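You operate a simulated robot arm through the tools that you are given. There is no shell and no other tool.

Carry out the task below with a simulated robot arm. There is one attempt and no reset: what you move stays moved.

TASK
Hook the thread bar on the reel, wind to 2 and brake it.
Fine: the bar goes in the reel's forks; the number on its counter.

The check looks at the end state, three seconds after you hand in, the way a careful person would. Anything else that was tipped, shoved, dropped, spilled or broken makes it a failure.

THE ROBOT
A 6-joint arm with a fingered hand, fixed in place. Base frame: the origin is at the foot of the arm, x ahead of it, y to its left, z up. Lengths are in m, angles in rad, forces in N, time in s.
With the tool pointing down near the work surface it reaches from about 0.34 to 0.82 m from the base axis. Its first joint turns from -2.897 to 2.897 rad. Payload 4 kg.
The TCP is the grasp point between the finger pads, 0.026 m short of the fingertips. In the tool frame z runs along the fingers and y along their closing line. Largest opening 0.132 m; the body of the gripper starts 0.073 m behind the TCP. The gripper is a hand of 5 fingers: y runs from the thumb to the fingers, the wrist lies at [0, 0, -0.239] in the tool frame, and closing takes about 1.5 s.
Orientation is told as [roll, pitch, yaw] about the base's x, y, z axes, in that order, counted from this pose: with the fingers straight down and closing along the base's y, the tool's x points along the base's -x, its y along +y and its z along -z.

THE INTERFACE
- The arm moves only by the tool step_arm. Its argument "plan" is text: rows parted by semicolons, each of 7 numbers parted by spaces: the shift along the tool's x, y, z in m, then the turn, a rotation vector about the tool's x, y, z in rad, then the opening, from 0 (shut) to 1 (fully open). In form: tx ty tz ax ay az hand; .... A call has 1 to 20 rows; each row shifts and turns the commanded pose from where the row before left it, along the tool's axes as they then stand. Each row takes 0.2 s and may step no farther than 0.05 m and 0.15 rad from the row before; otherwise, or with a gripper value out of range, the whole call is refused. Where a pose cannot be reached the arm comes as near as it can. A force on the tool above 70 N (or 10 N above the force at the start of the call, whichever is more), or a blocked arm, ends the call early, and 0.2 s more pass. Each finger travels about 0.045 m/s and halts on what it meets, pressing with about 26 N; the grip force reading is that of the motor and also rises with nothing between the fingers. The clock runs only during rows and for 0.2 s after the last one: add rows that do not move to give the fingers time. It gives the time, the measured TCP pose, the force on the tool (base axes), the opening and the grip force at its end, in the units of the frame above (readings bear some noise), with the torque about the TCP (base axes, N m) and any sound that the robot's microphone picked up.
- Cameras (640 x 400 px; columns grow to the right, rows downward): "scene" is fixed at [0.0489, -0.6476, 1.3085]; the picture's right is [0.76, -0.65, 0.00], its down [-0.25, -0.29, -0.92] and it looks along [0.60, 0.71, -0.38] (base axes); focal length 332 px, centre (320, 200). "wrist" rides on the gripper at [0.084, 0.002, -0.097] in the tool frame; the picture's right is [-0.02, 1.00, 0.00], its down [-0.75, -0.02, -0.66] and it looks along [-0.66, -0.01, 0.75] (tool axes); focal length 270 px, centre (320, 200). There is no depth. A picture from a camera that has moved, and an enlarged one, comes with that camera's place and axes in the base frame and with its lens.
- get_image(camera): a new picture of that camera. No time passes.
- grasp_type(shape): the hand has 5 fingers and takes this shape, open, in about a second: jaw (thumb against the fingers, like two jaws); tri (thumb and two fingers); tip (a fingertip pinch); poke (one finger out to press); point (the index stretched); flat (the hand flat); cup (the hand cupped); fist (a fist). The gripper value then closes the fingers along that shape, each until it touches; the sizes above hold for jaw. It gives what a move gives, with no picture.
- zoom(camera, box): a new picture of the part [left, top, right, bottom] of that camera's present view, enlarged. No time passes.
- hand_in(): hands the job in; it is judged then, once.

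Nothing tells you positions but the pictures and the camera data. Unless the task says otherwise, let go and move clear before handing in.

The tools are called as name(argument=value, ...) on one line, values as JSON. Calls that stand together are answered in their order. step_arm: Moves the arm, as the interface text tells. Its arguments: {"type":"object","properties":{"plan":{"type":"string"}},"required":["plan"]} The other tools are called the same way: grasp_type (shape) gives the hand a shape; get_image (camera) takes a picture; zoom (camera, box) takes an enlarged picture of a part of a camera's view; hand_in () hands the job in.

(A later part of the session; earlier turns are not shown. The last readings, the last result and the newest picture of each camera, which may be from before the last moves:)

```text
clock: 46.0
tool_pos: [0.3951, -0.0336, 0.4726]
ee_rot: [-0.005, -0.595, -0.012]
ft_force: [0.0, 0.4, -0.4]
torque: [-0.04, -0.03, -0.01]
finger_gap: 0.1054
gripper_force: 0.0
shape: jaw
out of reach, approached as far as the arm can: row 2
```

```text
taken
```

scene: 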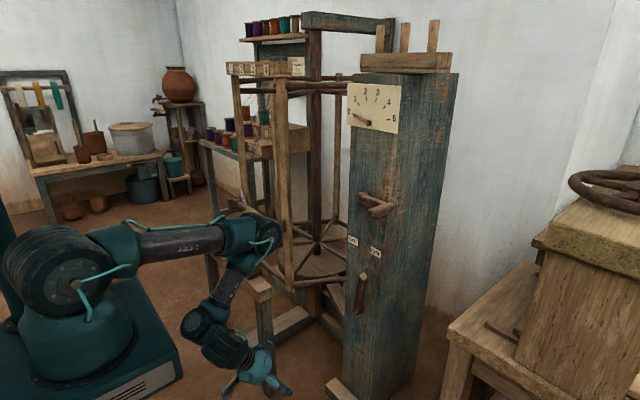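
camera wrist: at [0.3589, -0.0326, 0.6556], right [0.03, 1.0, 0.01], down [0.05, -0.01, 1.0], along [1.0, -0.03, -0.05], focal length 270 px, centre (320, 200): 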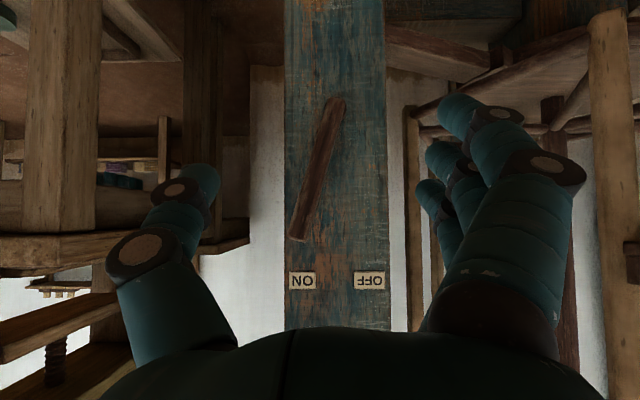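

I think the forearm roll is near its ±2.9 rad stop because the hand points exactly along the arm's plane. Yawing the hand slightly (toward +y) should free it; I'll test that here in free space.

step_arm(plan="0 0 0 -0.08 0 -0.12 0.8;0 0 0 -0.08 0 -0.12 0.8;0 0 0 0 0 0 0.8")

step_arm(plan="-0.02 0 -0.02 0 0 0 0.8;-0.02 0 -0.02 0 0 0 0.8;0 0 0 0 0 0 0.8")

get_image(camera="scene")

```text
clock: 46.8
tool_pos: [0.3793, -0.0296, 0.4778]
ee_rot: [-0.009, -0.59, 0.279]
ft_force: [0.1, -0.4, -0.4]
torque: [0.02, 0.02, 0.01]
finger_gap: 0.1052
gripper_force: 0.1
shape: jaw
out of reach, approached as far as the arm can: row 1, 2
```

```text
clock: 47.6
tool_pos: [0.3884, -0.028, 0.5346]
ee_rot: [-0.008, -0.588, 0.277]
ft_force: [-0.5, 0.1, 1.2]
torque: [-0.01, 0.0, 0.02]
finger_gap: 0.1055
gripper_force: 0.1
shape: jaw
```

```text
taken
```

scene: 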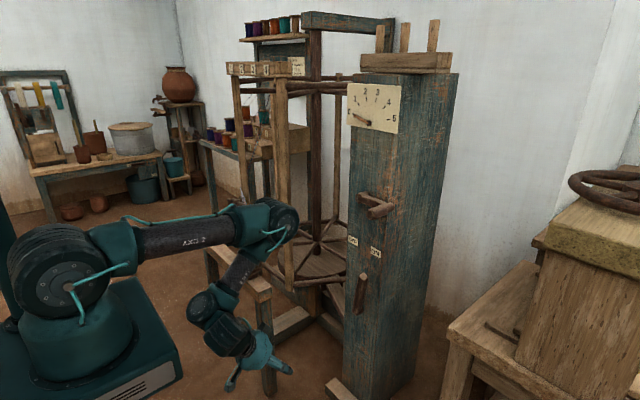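

That freed it: the arm now moves as commanded with a hand yaw of 0.28. I'll move forward and up toward the lever, staying well short of it.

step_arm(plan="-0.032 -0.0109 0.0213 0 0 0 0.8;-0.032 -0.0109 0.0213 0 0 0 0.8;-0.032 -0.0109 0.0213 0 0 0 0.8;-0.032 -0.0109 0.0213 0 0 0 0.8;-0.0166 0 -0.025 0 0 0 0.8;-0.0166 0 -0.025 0 0 0 0.8;-0.0166 0 -0.025 0 0 0 0.8;-0.0166 0 -0.025 0 0 0 0.8;0 0 0 0 0 0 0.8")

get_image(camera="scene")

get_image(camera="wrist")

```text
clock: 49.6
tool_pos: [0.4005, -0.0057, 0.5581]
ee_rot: [-0.006, -0.59, 0.277]
ft_force: [-0.9, -0.1, 0.5]
torque: [0.0, 0.0, -0.01]
finger_gap: 0.1052
gripper_force: 0.0
shape: jaw
out of reach, approached as far as the arm can: row 1, 2, 3, 4, 5, 6, 7, 8
```

```text
taken
```

scene: 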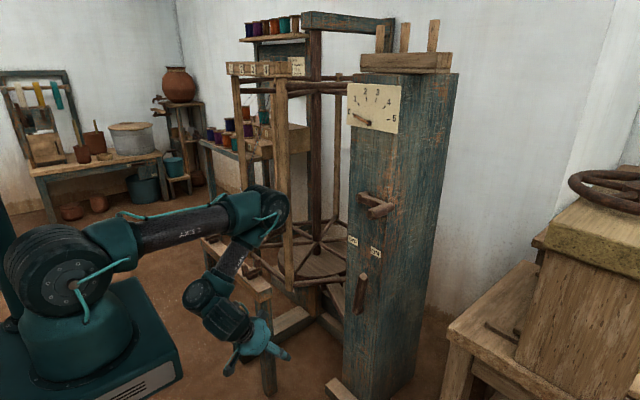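

```text
taken
camera wrist: at [0.2803, -0.0366, 0.5905], right [-0.25, 0.97, 0.01], down [0.25, 0.06, 0.97], along [0.93, 0.25, -0.26], focal length 270 px, centre (320, 200)
```

wrist: 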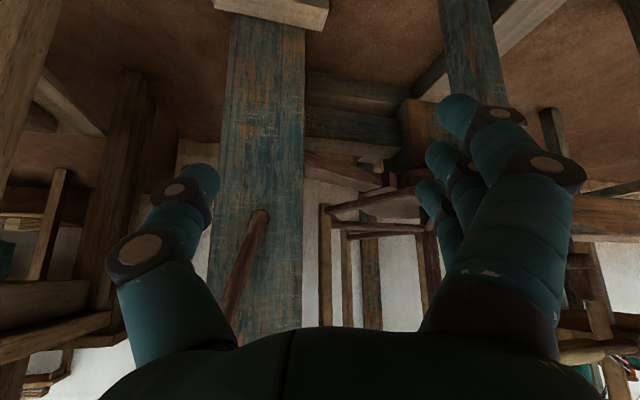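

zoom(camera="scene", box=[0, 170, 320, 400])

zoom(camera="scene", box=[170, 260, 310, 400])

```text
1.74 times, centred on (160, 285) of scene
camera zoom: at [0.0489, -0.6476, 1.3085], right [0.76, -0.65, 0.0], down [-0.25, -0.29, -0.92], along [0.6, 0.71, -0.38], focal length 577 px, centre (598, 52)
```

zoom: 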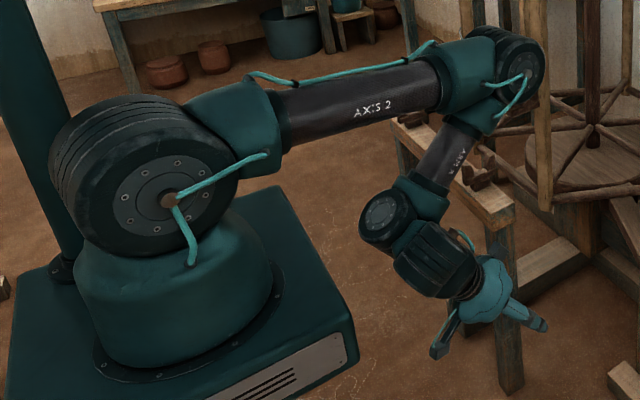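

```text
2.86 times, centred on (240, 330) of scene
camera zoom: at [0.0489, -0.6476, 1.3085], right [0.76, -0.65, 0.0], down [-0.25, -0.29, -0.92], along [0.6, 0.71, -0.38], focal length 949 px, centre (549, -171)
```

zoom: 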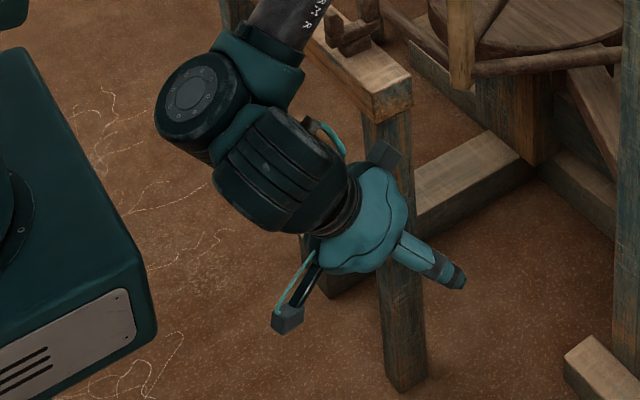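

The wrist joint is at a stop in this posture, and rotating the hand upward moves it away from that stop. So I'll keep this posture, turn the hand back to forward (slightly upward) while moving forward, and work from there.

step_arm(plan="-0.03 0 0 0 -0.148 0 0.8;-0.03 0 0 0 -0.148 0 0.8;-0.03 0 0 0 -0.148 0 0.8;-0.03 0 0 0 -0.148 0 0.8;0 0 0 0 0 0 0.8")

get_image(camera="scene")

```text
clock: 50.8
tool_pos: [0.4765, 0.0148, 0.6444]
ee_rot: [-0.015, -1.181, 0.287]
ft_force: [0.0, -0.7, 0.1]
torque: [0.0, 0.01, -0.01]
finger_gap: 0.1052
gripper_force: 0.1
shape: jaw
```

```text
taken
```

scene: 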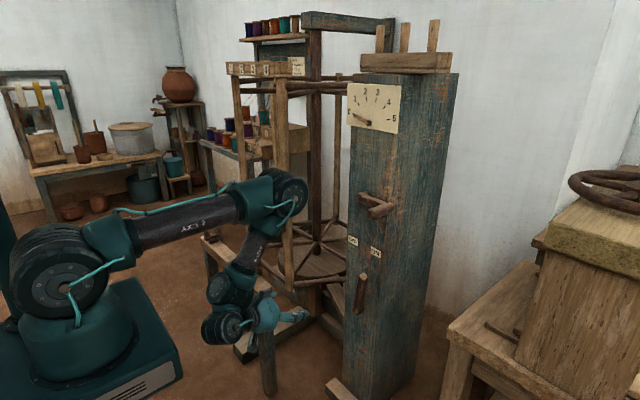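

That works as modelled. I'll bring the yaw back to zero, level the hand, and move forward toward the lever.

step_arm(plan="-0.01 -0.015 0.02 0.133 0 0.0545 0.9;-0.01 -0.015 0.02 0.133 0 0.0545 1;-0.01 -0.015 0.02 0 -0.14 0 1;-0.01 -0.015 0.02 0 -0.14 0 1;-0.01 -0.015 0.02 0 -0.14 0 1;0 0 0 0 0 0 1")

get_image(camera="scene")

get_image(camera="wrist")

```text
clock: 52.2
tool_pos: [0.6069, -0.0506, 0.6627]
ee_rot: [-2.894, -1.547, 2.88]
ft_force: [-0.6, 0.5, 0.8]
torque: [0.01, 0.02, 0.01]
finger_gap: 0.1319
gripper_force: 0.0
shape: jaw
out of reach, approached as far as the arm can: row 5
```

```text
taken
```

scene: 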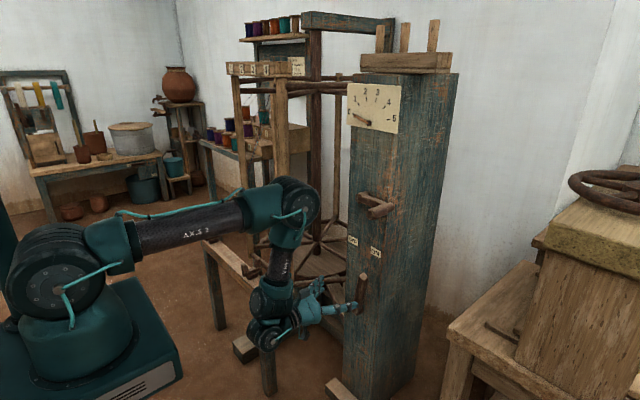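

```text
taken
camera wrist: at [0.5131, -0.0484, 0.5746], right [0.01, 1.0, 0.01], down [-0.68, 0.0, 0.74], along [0.74, -0.02, 0.68], focal length 270 px, centre (320, 200)
```

wrist: 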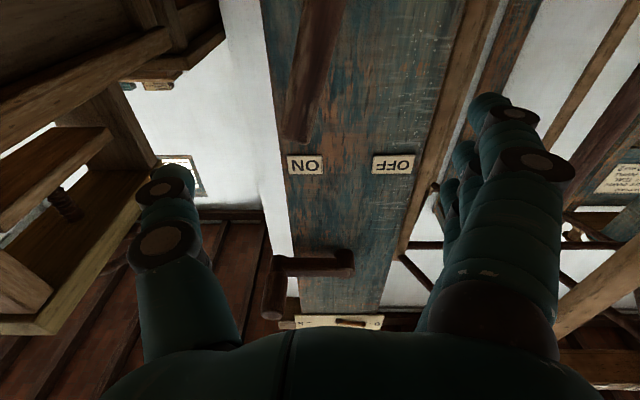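

The hand is now level, in front of the lever and below the crank. I'll advance with the hand open so the lever sits between thumb and fingers.

step_arm(plan="-0.001 -0.0045 0.026 0 0 0 1;-0.001 -0.0045 0.026 0 0 0 1;-0.001 -0.0045 0.026 0 0 0 1;-0.001 -0.0045 0.022 0 0 0 1;0 0 0 0 0 0 1")

zoom(camera="scene", box=[250, 190, 410, 330])

get_image(camera="wrist")

```text
clock: 53.4
tool_pos: [0.7066, -0.0675, 0.669]
ee_rot: [-2.92, -1.541, 2.907]
ft_force: [0.8, 0.4, -0.1]
torque: [0.05, 0.01, -0.02]
finger_gap: 0.1316
gripper_force: 0.1
shape: jaw
```

```text
2.86 times, centred on (330, 260) of scene
camera zoom: at [0.0489, -0.6476, 1.3085], right [0.76, -0.65, 0.0], down [-0.25, -0.29, -0.92], along [0.6, 0.71, -0.38], focal length 949 px, centre (291, 29)
```

zoom: 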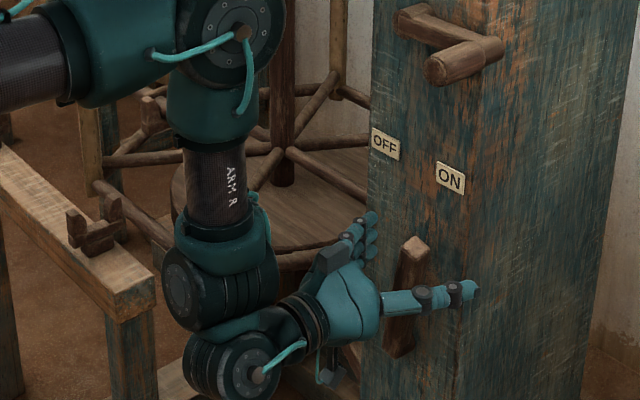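

```text
taken
camera wrist: at [0.6135, -0.0649, 0.5814], right [0.01, 1.0, 0.01], down [-0.68, 0.0, 0.73], along [0.73, -0.02, 0.68], focal length 270 px, centre (320, 200)
```

wrist: 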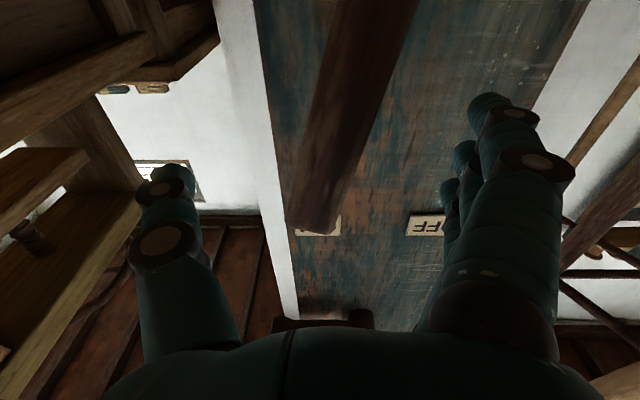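

The lever is inside the open hand. I'll close partway to cage it and push it toward OFF (+y) with the thumb, in stages.

step_arm(plan="0 0 0 0 0 0 0.8;0 0 0 0 0 0 0.6;0 0 0 0 0 0 0.5;0 0 0 0 0 0 0.5;0 0.015 0 0 0 0 0.5;0 0.015 0 0 0 0 0.5;0 0.015 0 0 0 0 0.5;0 0.015 0 0 0 0 0.5;0 0 0 0 0 0 0.5")

zoom(camera="scene", box=[300, 220, 420, 330])

get_image(camera="wrist")

```text
clock: 55.4
tool_pos: [0.7078, -0.0084, 0.6689]
ee_rot: [-2.918, -1.542, 2.905]
ft_force: [-0.4, -0.6, 0.0]
torque: [-0.05, -0.01, 0.02]
finger_gap: 0.0672
gripper_force: 0.1
shape: jaw
```

```text
3.64 times, centred on (360, 275) of scene
camera zoom: at [0.0489, -0.6476, 1.3085], right [0.76, -0.65, 0.0], down [-0.25, -0.29, -0.92], along [0.6, 0.71, -0.38], focal length 1207 px, centre (174, -73)
```

zoom: 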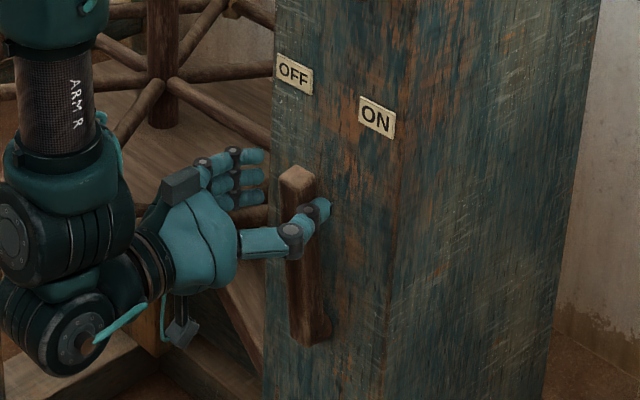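

```text
taken
camera wrist: at [0.6137, -0.0061, 0.5819], right [0.01, 1.0, 0.01], down [-0.68, 0.0, 0.73], along [0.73, -0.02, 0.68], focal length 270 px, centre (320, 200)
```

wrist: 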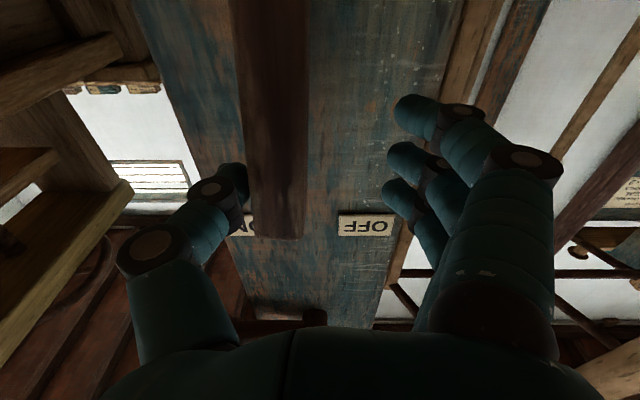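

The lever is moving freely and is now upright. I'll keep pushing toward OFF in smaller steps, watching the force.

step_arm(plan="0 0.012 0 0 0 0 0.5;0 0.012 0 0 0 0 0.5;0 0.012 0 0 0 0 0.5;0 0 0 0 0 0 0.5")

zoom(camera="scene", box=[300, 220, 420, 330])

get_image(camera="wrist")

```text
clock: 56.4
tool_pos: [0.7088, 0.0265, 0.6684]
ee_rot: [-2.914, -1.541, 2.901]
ft_force: [0.3, -1.0, 0.0]
torque: [-0.01, 0.0, -0.02]
finger_gap: 0.0668
gripper_force: 0.1
shape: jaw
```

```text
3.64 times, centred on (360, 275) of scene
camera zoom: at [0.0489, -0.6476, 1.3085], right [0.76, -0.65, 0.0], down [-0.25, -0.29, -0.92], along [0.6, 0.71, -0.38], focal length 1207 px, centre (174, -73)
```

zoom: 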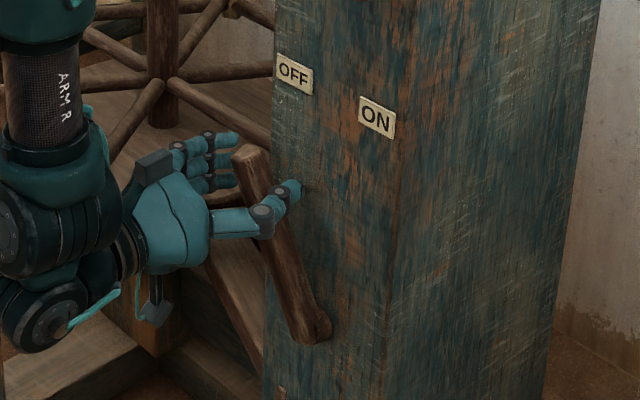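

```text
taken
camera wrist: at [0.6146, 0.03, 0.5813], right [0.01, 1.0, 0.01], down [-0.68, 0.0, 0.73], along [0.73, -0.02, 0.68], focal length 270 px, centre (320, 200)
```

wrist: 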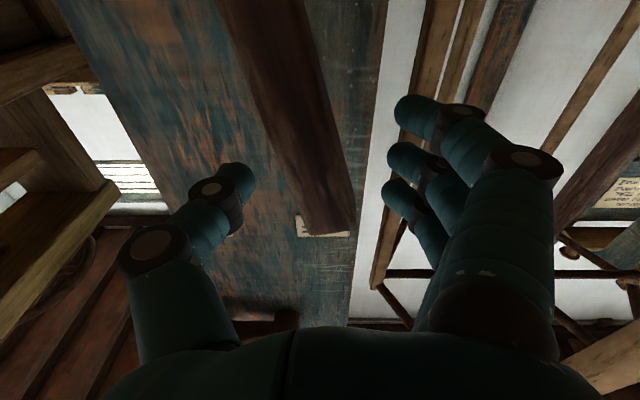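

The lever snapped over to the OFF side by itself, clear of the thumb. I'll back the hand out straight (−x) and confirm lever, bar and dial.

step_arm(plan="0 0 -0.03 0 0 0 0.5;0 0 -0.035 0 0 0 0.6;0 0 -0.035 0 0 0 0.8;0 0 0 0 0 0 0.8")

get_image(camera="scene")

get_image(camera="wrist")

zoom(camera="scene", box=[330, 70, 430, 330])

```text
clock: 57.4
tool_pos: [0.6093, 0.0298, 0.6675]
ee_rot: [-2.93, -1.54, 2.916]
ft_force: [0.5, -0.8, -0.3]
torque: [0.0, 0.01, -0.01]
finger_gap: 0.1052
gripper_force: 0.0
shape: jaw
```

```text
taken
```

scene: 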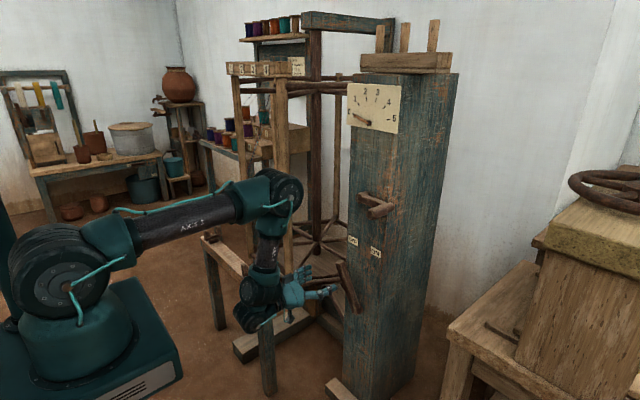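

```text
taken
camera wrist: at [0.5165, 0.0325, 0.5787], right [0.01, 1.0, 0.01], down [-0.68, 0.0, 0.73], along [0.73, -0.02, 0.68], focal length 270 px, centre (320, 200)
```

wrist: 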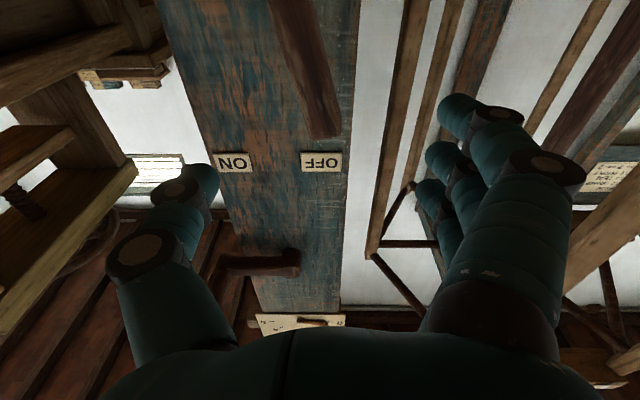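

```text
1.54 times, centred on (380, 200) of scene
camera zoom: at [0.0489, -0.6476, 1.3085], right [0.76, -0.65, 0.0], down [-0.25, -0.29, -0.92], along [0.6, 0.71, -0.38], focal length 511 px, centre (228, 200)
```

zoom: 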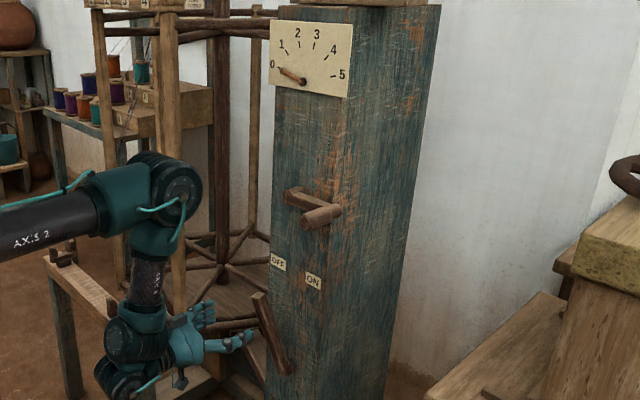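

The brake is OFF and everything else is unchanged. Now I'll raise the hand in front of the crank handle, tilting it slightly upward.

step_arm(plan="-0.0255 -0.0152 0.003 0 -0.035 0 0.8;-0.0255 -0.0152 0.003 0 -0.035 0 0.8;-0.0255 -0.0152 0.003 0 -0.035 0 0.8;-0.0255 -0.0152 0.003 0 -0.035 0 0.8;-0.0255 -0.0152 0.003 0 -0.035 0 0.8;-0.0255 -0.0152 0.003 0 -0.035 0 0.8;-0.0255 -0.0152 0.003 0 -0.035 0 0.8;-0.0255 -0.0152 0.003 0 -0.035 0 0.8;-0.0255 -0.0152 0.003 0 -0.035 0 0.8;-0.0255 -0.0152 0.003 0 -0.035 0 0.8;0 0 0 0 0 0 0.8")

get_image(camera="scene")

get_image(camera="wrist")

```text
clock: 59.8
tool_pos: [0.6575, -0.1195, 0.9447]
ee_rot: [-3.128, -1.197, 3.113]
ft_force: [-0.5, 0.0, -0.9]
torque: [0.01, -0.02, -0.01]
finger_gap: 0.1051
gripper_force: 0.1
shape: jaw
out of reach, approached as far as the arm can: row 1, 2, 3, 4, 5, 6, 7, 8, 9, 10
```

```text
taken
```

scene: 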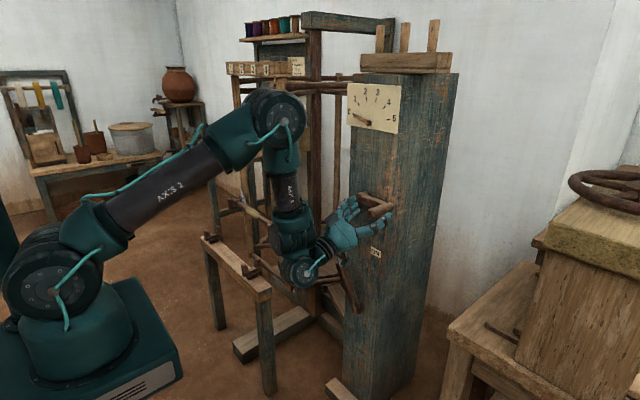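

```text
taken
camera wrist: at [0.5981, -0.1174, 0.8291], right [0.01, 1.0, 0.01], down [-0.89, 0.0, 0.46], along [0.46, -0.02, 0.89], focal length 270 px, centre (320, 200)
```

wrist: 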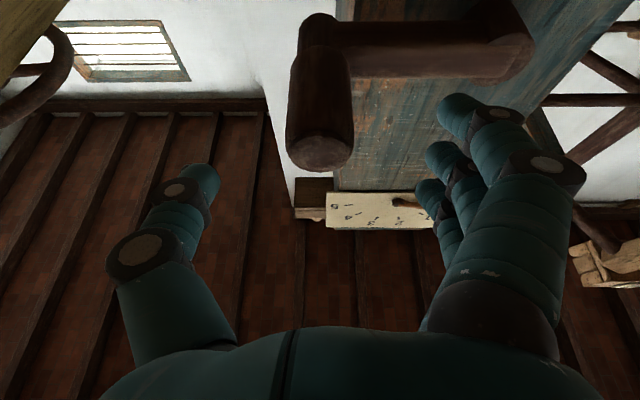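

The hand is in front of the handle, which is centred between thumb and fingers. I'll tilt a little further upward to free the wrist joint, then check.

step_arm(plan="0 0 0 0 -0.125 0 0.8;0 0 0 0 -0.125 0 0.8;0 0 0 0 0 0 0.8")

get_image(camera="wrist")

zoom(camera="scene", box=[240, 80, 420, 320])

```text
clock: 60.6
tool_pos: [0.7275, -0.1205, 0.9805]
ee_rot: [-3.135, -0.943, 3.123]
ft_force: [-68.5, -6.6, 12.6]
torque: [1.31, 2.59, 3.08]
finger_gap: 0.1053
gripper_force: 0.0
shape: jaw
out of reach, approached as far as the arm can: row 1, 2
```

```text
taken
camera wrist: at [0.6983, -0.1178, 0.8546], right [0.0, 1.0, 0.01], down [-0.97, 0.0, 0.22], along [0.22, -0.01, 0.97], focal length 270 px, centre (320, 200)
```

wrist: 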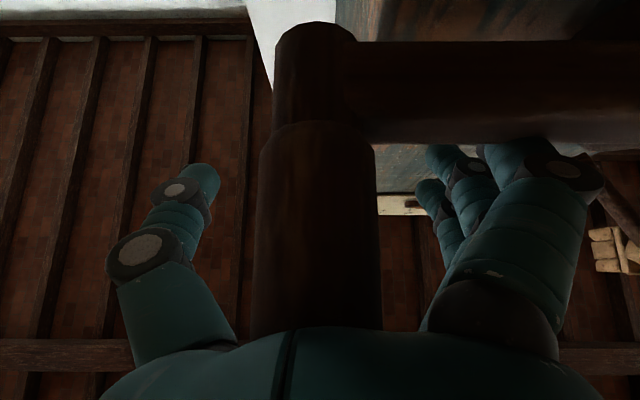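

```text
1.67 times, centred on (330, 200) of scene
camera zoom: at [0.0489, -0.6476, 1.3085], right [0.76, -0.65, 0.0], down [-0.25, -0.29, -0.92], along [0.6, 0.71, -0.38], focal length 553 px, centre (303, 200)
```

zoom: 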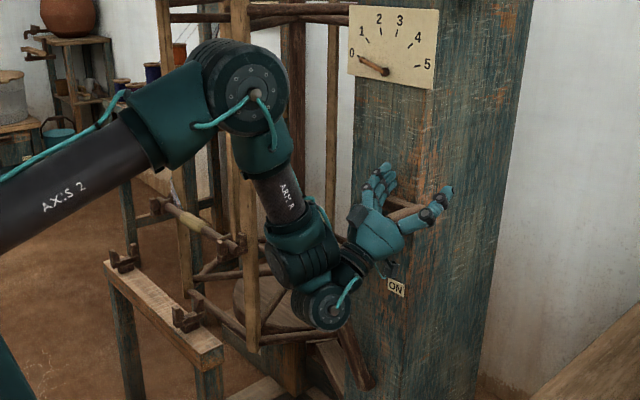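

The hand moved forward instead and is pressing on the handle end (68 N). I'll look closely (no time passes) before backing off.

zoom(camera="scene", box=[250, 150, 410, 300])

zoom(camera="scene", box=[325, 160, 415, 240])

```text
2.67 times, centred on (330, 225) of scene
camera zoom: at [0.0489, -0.6476, 1.3085], right [0.76, -0.65, 0.0], down [-0.25, -0.29, -0.92], along [0.6, 0.71, -0.38], focal length 885 px, centre (293, 133)
```

zoom: 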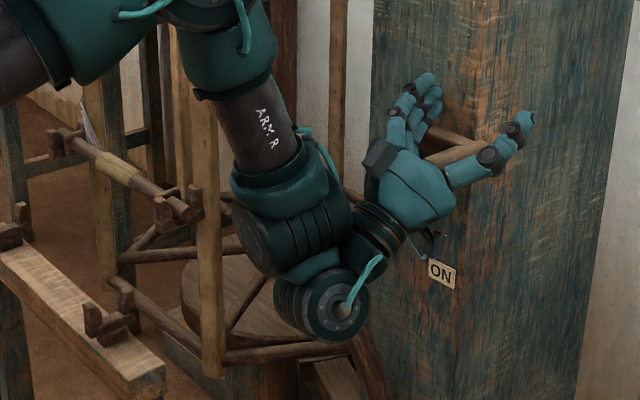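

```text
5.00 times, centred on (370, 200) of scene
camera zoom: at [0.0489, -0.6476, 1.3085], right [0.76, -0.65, 0.0], down [-0.25, -0.29, -0.92], along [0.6, 0.71, -0.38], focal length 1660 px, centre (70, 200)
```

zoom: 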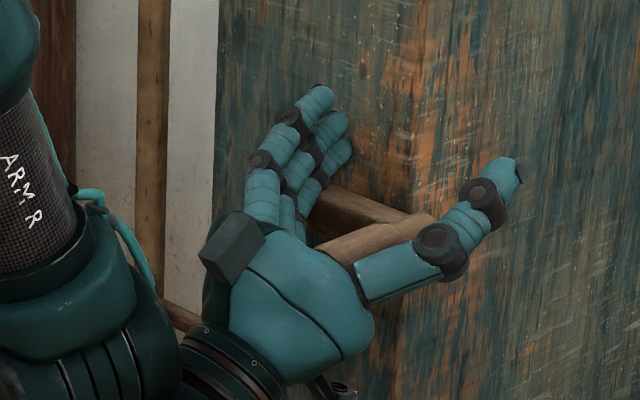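

The palm is pushing on the handle end. I'll reverse the last tilt and back away along −x to release the pressure.

step_arm(plan="0 0 -0.03 0 0.1 0 0.8;0 0 -0.03 0 0.1 0 0.8;0 0 0 0 0 0 0.8")

get_image(camera="wrist")

get_image(camera="scene")

```text
clock: 61.4
tool_pos: [0.6777, -0.1212, 0.9429]
ee_rot: [-3.122, -1.144, 3.111]
ft_force: [0.4, -0.1, 0.5]
torque: [0.0, -0.02, 0.01]
finger_gap: 0.105
gripper_force: 0.0
shape: jaw
```

```text
taken
camera wrist: at [0.6255, -0.1184, 0.8243], right [0.01, 1.0, 0.01], down [-0.91, 0.0, 0.41], along [0.41, -0.01, 0.91], focal length 270 px, centre (320, 200)
```

wrist: 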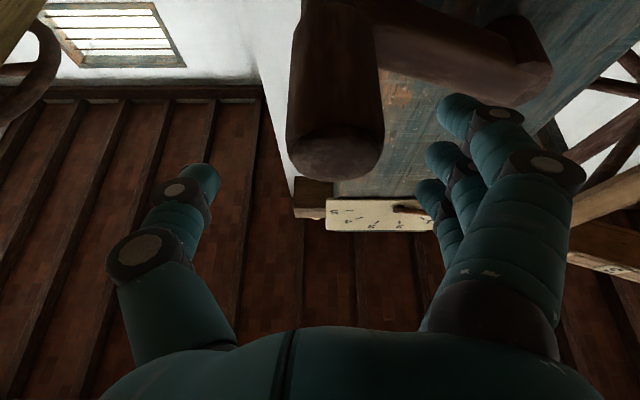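

```text
taken
```

scene: 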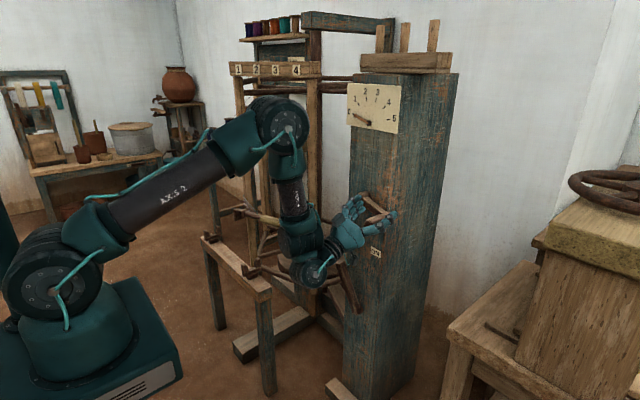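

zoom(camera="scene", box=[320, 70, 420, 240])

zoom(camera="scene", box=[210, 40, 350, 140])

zoom(camera="scene", box=[200, 160, 340, 290])

```text
2.35 times, centred on (370, 155) of scene
camera zoom: at [0.0489, -0.6476, 1.3085], right [0.76, -0.65, 0.0], down [-0.25, -0.29, -0.92], along [0.6, 0.71, -0.38], focal length 781 px, centre (202, 306)
```

zoom: 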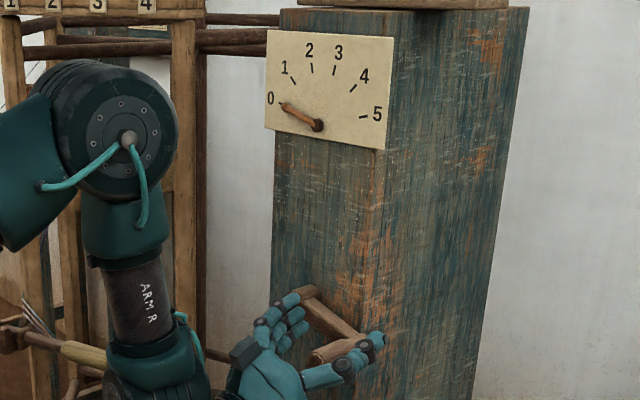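

```text
4.00 times, centred on (280, 90) of scene
camera zoom: at [0.0489, -0.6476, 1.3085], right [0.76, -0.65, 0.0], down [-0.25, -0.29, -0.92], along [0.6, 0.71, -0.38], focal length 1328 px, centre (480, 640)
```

zoom: 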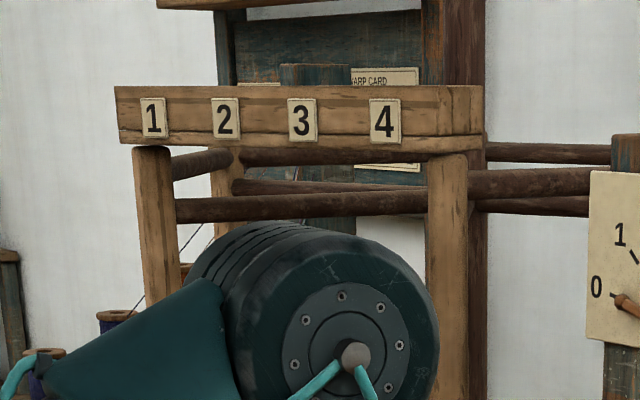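

```text
3.08 times, centred on (270, 225) of scene
camera zoom: at [0.0489, -0.6476, 1.3085], right [0.76, -0.65, 0.0], down [-0.25, -0.29, -0.92], along [0.6, 0.71, -0.38], focal length 1022 px, centre (474, 123)
```

zoom: 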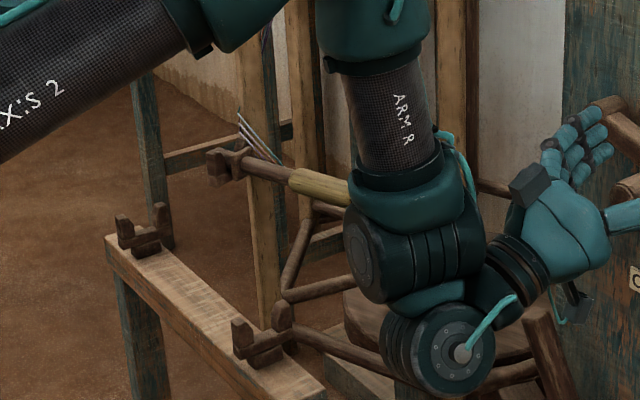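

The pressure is gone. The push turned the crank about 19° clockwise (pointer a touch above 0, reel turned slightly), so clockwise winding increases the counter at about one turn per number. I'll back off a bit and trace the circle in the air in front of the handle to be sure the arm can follow it.

step_arm(plan="0.0085 0.003 -0.04 0 0 0 0.8;0.0085 0.003 -0.04 0 0 0 0.8;0 0 0 0 0 0 0.8")

step_arm(plan="0.0352 0.0238 -0.0161 0 0 0 0.8;0.0228 0.0379 -0.0104 0 0 0 0.8;0.0061 0.0450 -0.0028 0 0 0 0.8;0 0 0 0 0 0 0.8")

get_image(camera="scene")

```text
clock: 62.2
tool_pos: [0.6792, -0.1202, 0.9434]
ee_rot: [-3.125, -1.14, 3.112]
ft_force: [-0.9, 0.6, 0.2]
torque: [-0.01, -0.01, 0.02]
finger_gap: 0.1052
gripper_force: 0.1
shape: jaw
out of reach, approached as far as the arm can: row 1, 2
```

```text
clock: 63.0
tool_pos: [0.7023, -0.0389, 0.8869]
ee_rot: [-3.117, -1.137, 3.092]
ft_force: [0.5, 0.7, 0.6]
torque: [-0.03, 0.05, -0.05]
finger_gap: 0.1057
gripper_force: 0.0
shape: jaw
out of reach, approached as far as the arm can: row 1, 2
stopped in row 3: the force on the tool passed its limit at 88 N (the readings are from after the stop); the commanded pose is now the measured one
```

```text
taken
```

scene: 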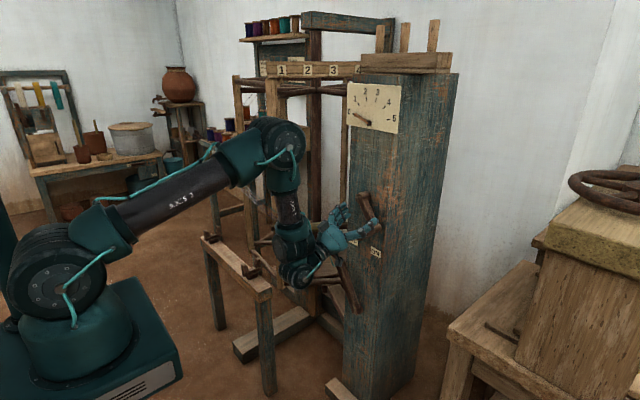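

get_image(camera="wrist")

zoom(camera="scene", box=[310, 70, 420, 290])

zoom(camera="scene", box=[200, 40, 380, 300])

zoom(camera="scene", box=[310, 180, 400, 260])

```text
taken
camera wrist: at [0.6497, -0.0369, 0.7684], right [0.02, 1.0, 0.01], down [-0.91, 0.01, 0.41], along [0.41, -0.01, 0.91], focal length 270 px, centre (320, 200)
```

wrist: 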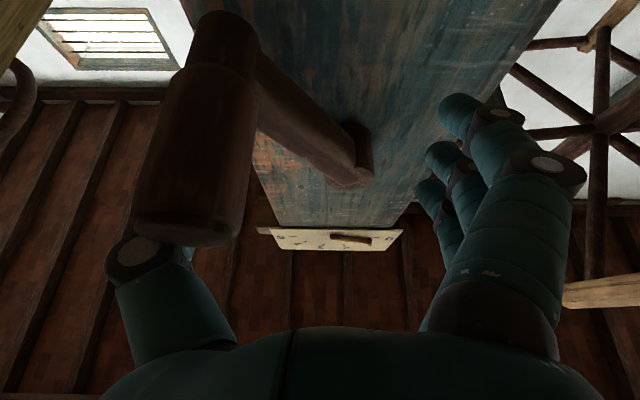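

```text
1.82 times, centred on (365, 180) of scene
camera zoom: at [0.0489, -0.6476, 1.3085], right [0.76, -0.65, 0.0], down [-0.25, -0.29, -0.92], along [0.6, 0.71, -0.38], focal length 604 px, centre (238, 236)
```

zoom: 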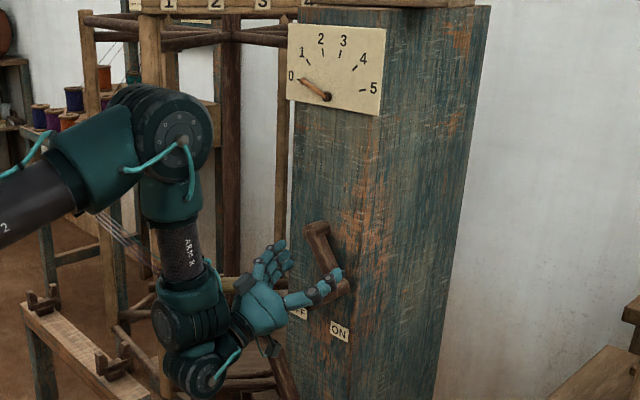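

```text
1.54 times, centred on (290, 170) of scene
camera zoom: at [0.0489, -0.6476, 1.3085], right [0.76, -0.65, 0.0], down [-0.25, -0.29, -0.92], along [0.6, 0.71, -0.38], focal length 511 px, centre (366, 246)
```

zoom: 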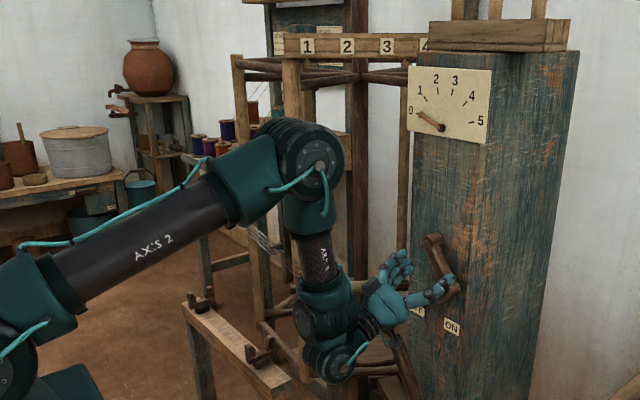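

```text
5.00 times, centred on (355, 220) of scene
camera zoom: at [0.0489, -0.6476, 1.3085], right [0.76, -0.65, 0.0], down [-0.25, -0.29, -0.92], along [0.6, 0.71, -0.38], focal length 1660 px, centre (145, 100)
```

zoom: 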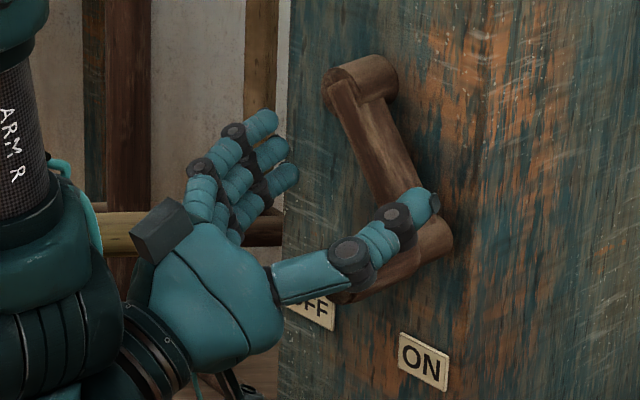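

The hand nudged the crank further (about 55° now, counter ≈0.15); no harm, it's the winding direction. The arm is simply tilted too far up here, so I'll tilt the hand down slightly to free the joint, while lifting the thumb off the handle.

step_arm(plan="-0.01 0 0 0 0.075 0 0.8;-0.01 0 -0.005 0 0.075 0 0.8;0 0 0 0 0 0 0.8")

zoom(camera="scene", box=[310, 160, 410, 260])

```text
clock: 63.8
tool_pos: [0.6885, -0.04, 0.9028]
ee_rot: [-3.105, -1.288, 3.079]
ft_force: [0.0, 0.1, 1.0]
torque: [-0.01, 0.01, 0.02]
finger_gap: 0.1059
gripper_force: 0.1
shape: jaw
```

```text
4.00 times, centred on (360, 210) of scene
camera zoom: at [0.0489, -0.6476, 1.3085], right [0.76, -0.65, 0.0], down [-0.25, -0.29, -0.92], along [0.6, 0.71, -0.38], focal length 1328 px, centre (160, 160)
```

zoom: 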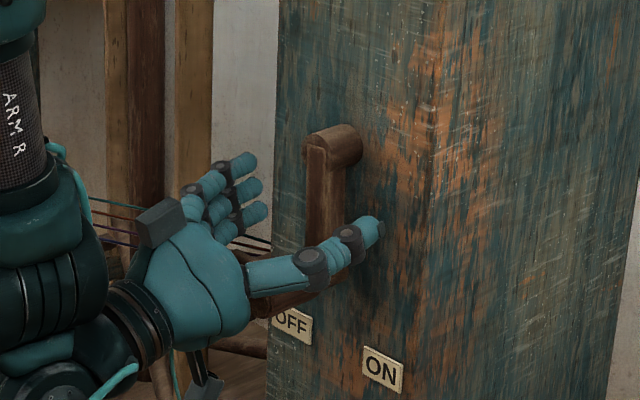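

step_arm(plan="-0.01 0 -0.02 0 0 0 0.8;0 0 -0.02 0 0 0 0.8;0 0 0 0 0 0 0.8")

get_image(camera="wrist")

get_image(camera="scene")

```text
clock: 64.6
tool_pos: [0.6478, -0.0384, 0.9026]
ee_rot: [-3.104, -1.287, 3.076]
ft_force: [-0.1, -0.3, 0.4]
torque: [-0.03, -0.01, -0.02]
finger_gap: 0.1056
gripper_force: 0.0
shape: jaw
```

```text
taken
camera wrist: at [0.5788, -0.0346, 0.794], right [0.02, 1.0, 0.01], down [-0.84, 0.01, 0.54], along [0.54, -0.02, 0.84], focal length 270 px, centre (320, 200)
```

wrist: 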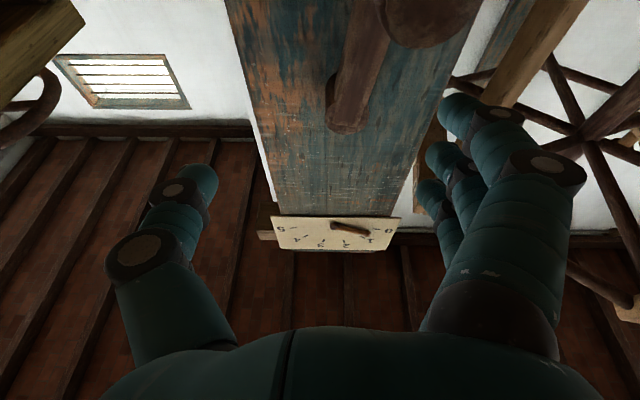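

```text
taken
```

scene: 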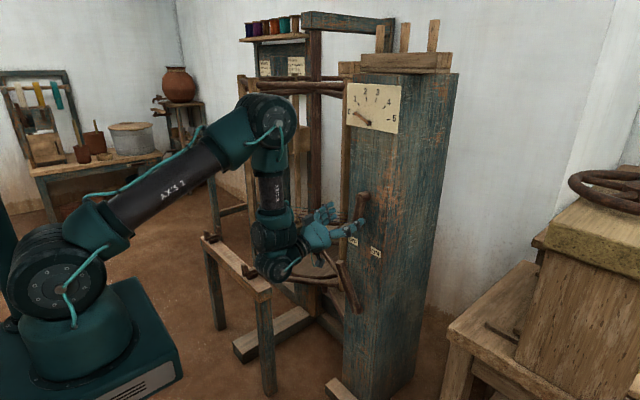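

The crank and reel are coasting slowly on their own (low friction) in the winding direction. I'll pull the hand straight back out of the handle's path and observe the rate.

step_arm(plan="0 0 -0.04 0 0 0 0.8;0 0 -0.035 0 0 0 0.8")

get_image(camera="scene")

zoom(camera="scene", box=[330, 75, 410, 135])

get_image(camera="wrist")

```text
clock: 65.2
tool_pos: [0.6391, -0.0361, 0.9]
ee_rot: [-3.103, -1.292, 3.077]
ft_force: [-0.7, 0.3, -0.5]
torque: [0.01, 0.02, 0.01]
finger_gap: 0.1056
gripper_force: 0.0
shape: jaw
out of reach, approached as far as the arm can: row 1, 2
```

```text
taken
```

scene: 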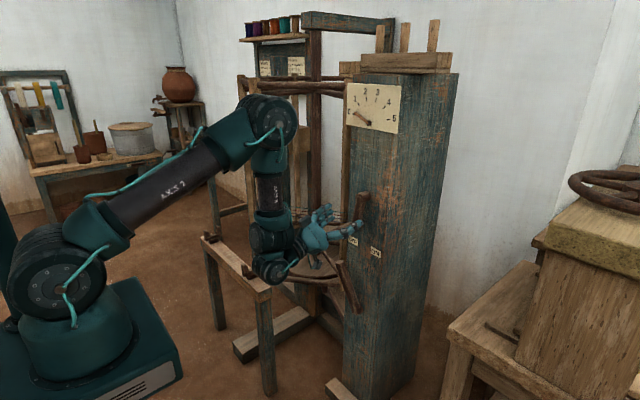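

```text
6.67 times, centred on (370, 105) of scene
camera zoom: at [0.0489, -0.6476, 1.3085], right [0.76, -0.65, 0.0], down [-0.25, -0.29, -0.92], along [0.6, 0.71, -0.38], focal length 2213 px, centre (-13, 833)
```

zoom: 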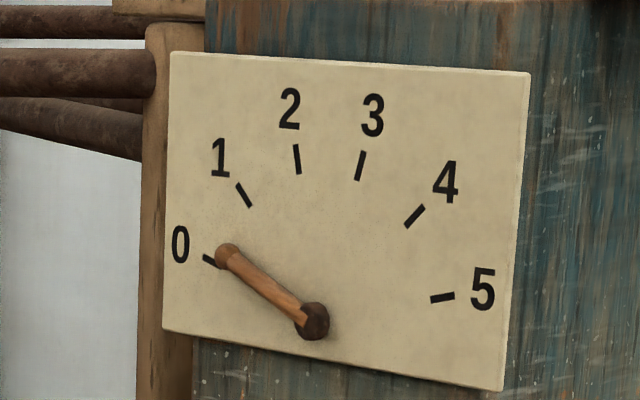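

```text
taken
camera wrist: at [0.5695, -0.0341, 0.7915], right [0.02, 1.0, 0.01], down [-0.84, 0.01, 0.54], along [0.54, -0.02, 0.84], focal length 270 px, centre (320, 200)
```

wrist: 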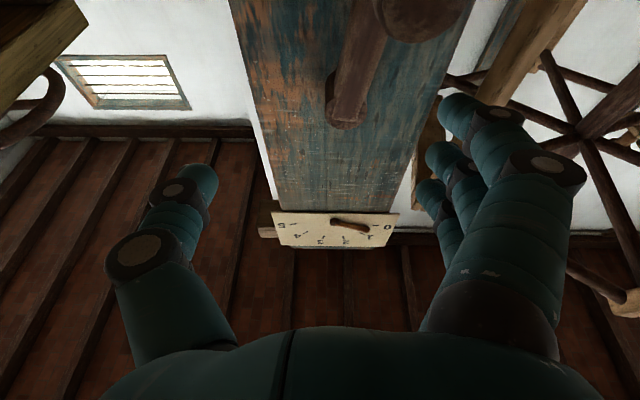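

The crank has stopped at about ψ=105° (counter ≈0.3), so friction holds it where it is left. I understand the tilt limits now; I'll retract with a flatter hand and line up with the handle, which now hangs at the bottom (y≈0.01, z≈0.827).

step_arm(plan="0 0 -0.01 0 0.1 0 0.8;0 0 -0.01 0 0.1 0 0.8;0 0 0 0 0 0 0.8")

get_image(camera="wrist")

```text
clock: 66.0
tool_pos: [0.6193, -0.038, 0.8976]
ee_rot: [-3.017, -1.488, 2.99]
ft_force: [0.5, -0.3, 0.9]
torque: [-0.03, 0.0, 0.03]
finger_gap: 0.1057
gripper_force: 0.1
shape: jaw
```

```text
taken
camera wrist: at [0.5311, -0.0336, 0.8041], right [0.03, 1.0, 0.01], down [-0.72, 0.01, 0.7], along [0.7, -0.03, 0.72], focal length 270 px, centre (320, 200)
```

wrist: 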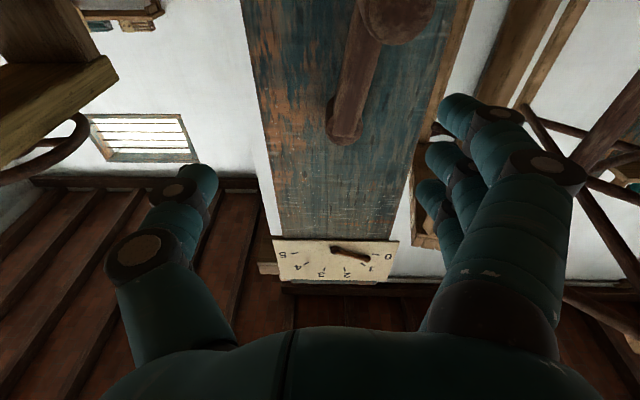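

No flags. The handle end is now near (0.674, -0.003, 0.831). I'll lower the hand to that height, still in front of it.

step_arm(plan="0.0228 0.0117 0.005 0 0 0 0.8;0.0228 0.0117 0.005 0 0 0 0.8;0.0228 0.0117 0.005 0 0 0 0.8;0 0 0 0 0 0 0.8")

get_image(camera="wrist")

zoom(camera="scene", box=[290, 160, 410, 260])

```text
clock: 67.0
tool_pos: [0.6435, -0.003, 0.8313]
ee_rot: [-3.018, -1.485, 2.99]
ft_force: [0.8, 0.2, 0.2]
torque: [-0.02, 0.0, 0.03]
finger_gap: 0.1057
gripper_force: 0.0
shape: jaw
```

```text
taken
camera wrist: at [0.553, 0.0003, 0.737], right [0.03, 1.0, 0.01], down [-0.72, 0.01, 0.69], along [0.69, -0.03, 0.72], focal length 270 px, centre (320, 200)
```

wrist: 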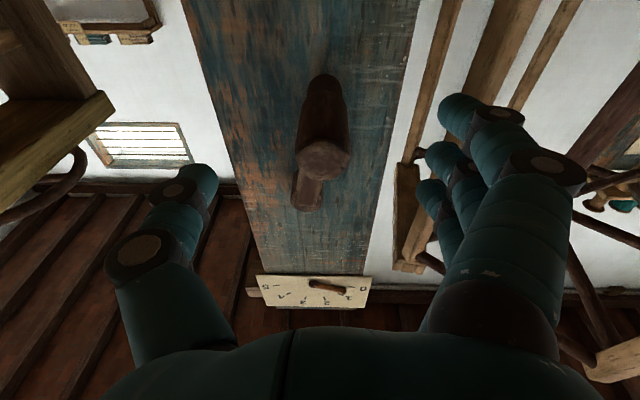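

```text
4.00 times, centred on (350, 210) of scene
camera zoom: at [0.0489, -0.6476, 1.3085], right [0.76, -0.65, 0.0], down [-0.25, -0.29, -0.92], along [0.6, 0.71, -0.38], focal length 1328 px, centre (200, 160)
```

zoom: 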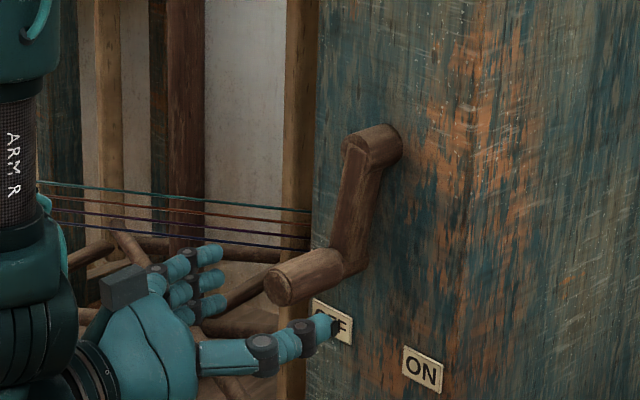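

The handle is perfectly centred between thumb and fingers. I'll move forward over it and close the hand on it.

step_arm(plan="0.001 -0.001 0.019 0 -0.05 0 0.8;0.001 -0.001 0.019 0 -0.05 0 0.8;0.002 -0.001 0.019 0 -0.05 0 0.8;0 0 0 0 0 0 0.8")

get_image(camera="wrist")

zoom(camera="scene", box=[290, 160, 410, 260])

```text
clock: 68.0
tool_pos: [0.6988, -0.0081, 0.834]
ee_rot: [-3.096, -1.335, 3.07]
ft_force: [-0.6, 0.4, -0.1]
torque: [0.02, 0.02, 0.0]
finger_gap: 0.1055
gripper_force: 0.1
shape: jaw
```

```text
taken
camera wrist: at [0.6253, -0.0049, 0.729], right [0.02, 1.0, 0.01], down [-0.81, 0.01, 0.58], along [0.58, -0.02, 0.81], focal length 270 px, centre (320, 200)
```

wrist: 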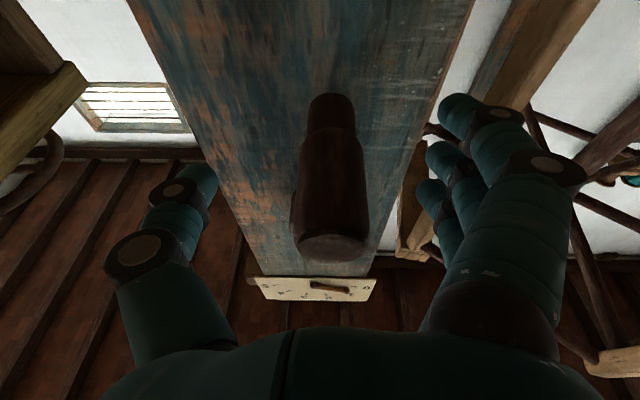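

```text
4.00 times, centred on (350, 210) of scene
camera zoom: at [0.0489, -0.6476, 1.3085], right [0.76, -0.65, 0.0], down [-0.25, -0.29, -0.92], along [0.6, 0.71, -0.38], focal length 1328 px, centre (200, 160)
```

zoom: 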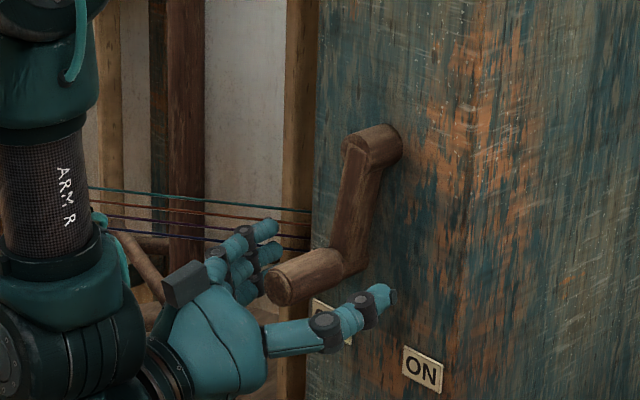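

step_arm(plan="0 0 0 0 0 0 0.6;0 0 0 0 0 0 0.45;0 0 0 0 0 0 0.35;0 0 0 0 0 0 0.3;0 0 0 0 0 0 0.3")

get_image(camera="wrist")

zoom(camera="scene", box=[300, 170, 400, 250])

```text
clock: 69.2
tool_pos: [0.7002, -0.0082, 0.8341]
ee_rot: [-3.097, -1.335, 3.068]
ft_force: [0.2, 1.2, -0.4]
torque: [-0.02, -0.05, 0.04]
finger_gap: 0.0405
gripper_force: 0.0
shape: jaw
```

```text
taken
camera wrist: at [0.625, -0.0048, 0.7289], right [0.02, 1.0, 0.01], down [-0.81, 0.01, 0.58], along [0.58, -0.02, 0.81], focal length 270 px, centre (320, 200)
```

wrist: 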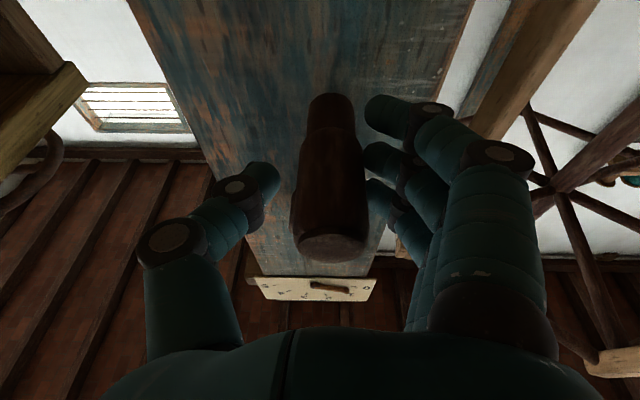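

```text
5.00 times, centred on (350, 210) of scene
camera zoom: at [0.0489, -0.6476, 1.3085], right [0.76, -0.65, 0.0], down [-0.25, -0.29, -0.92], along [0.6, 0.71, -0.38], focal length 1660 px, centre (170, 150)
```

zoom: 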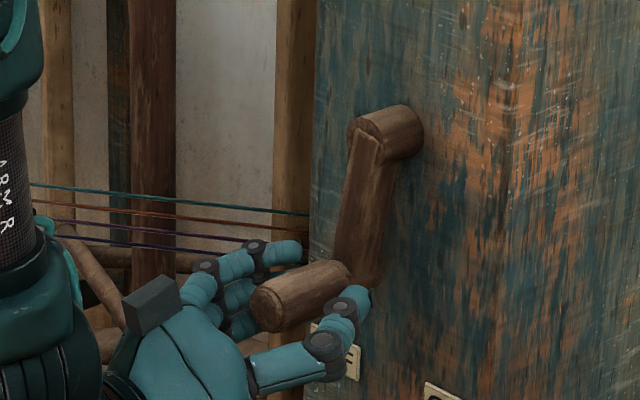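

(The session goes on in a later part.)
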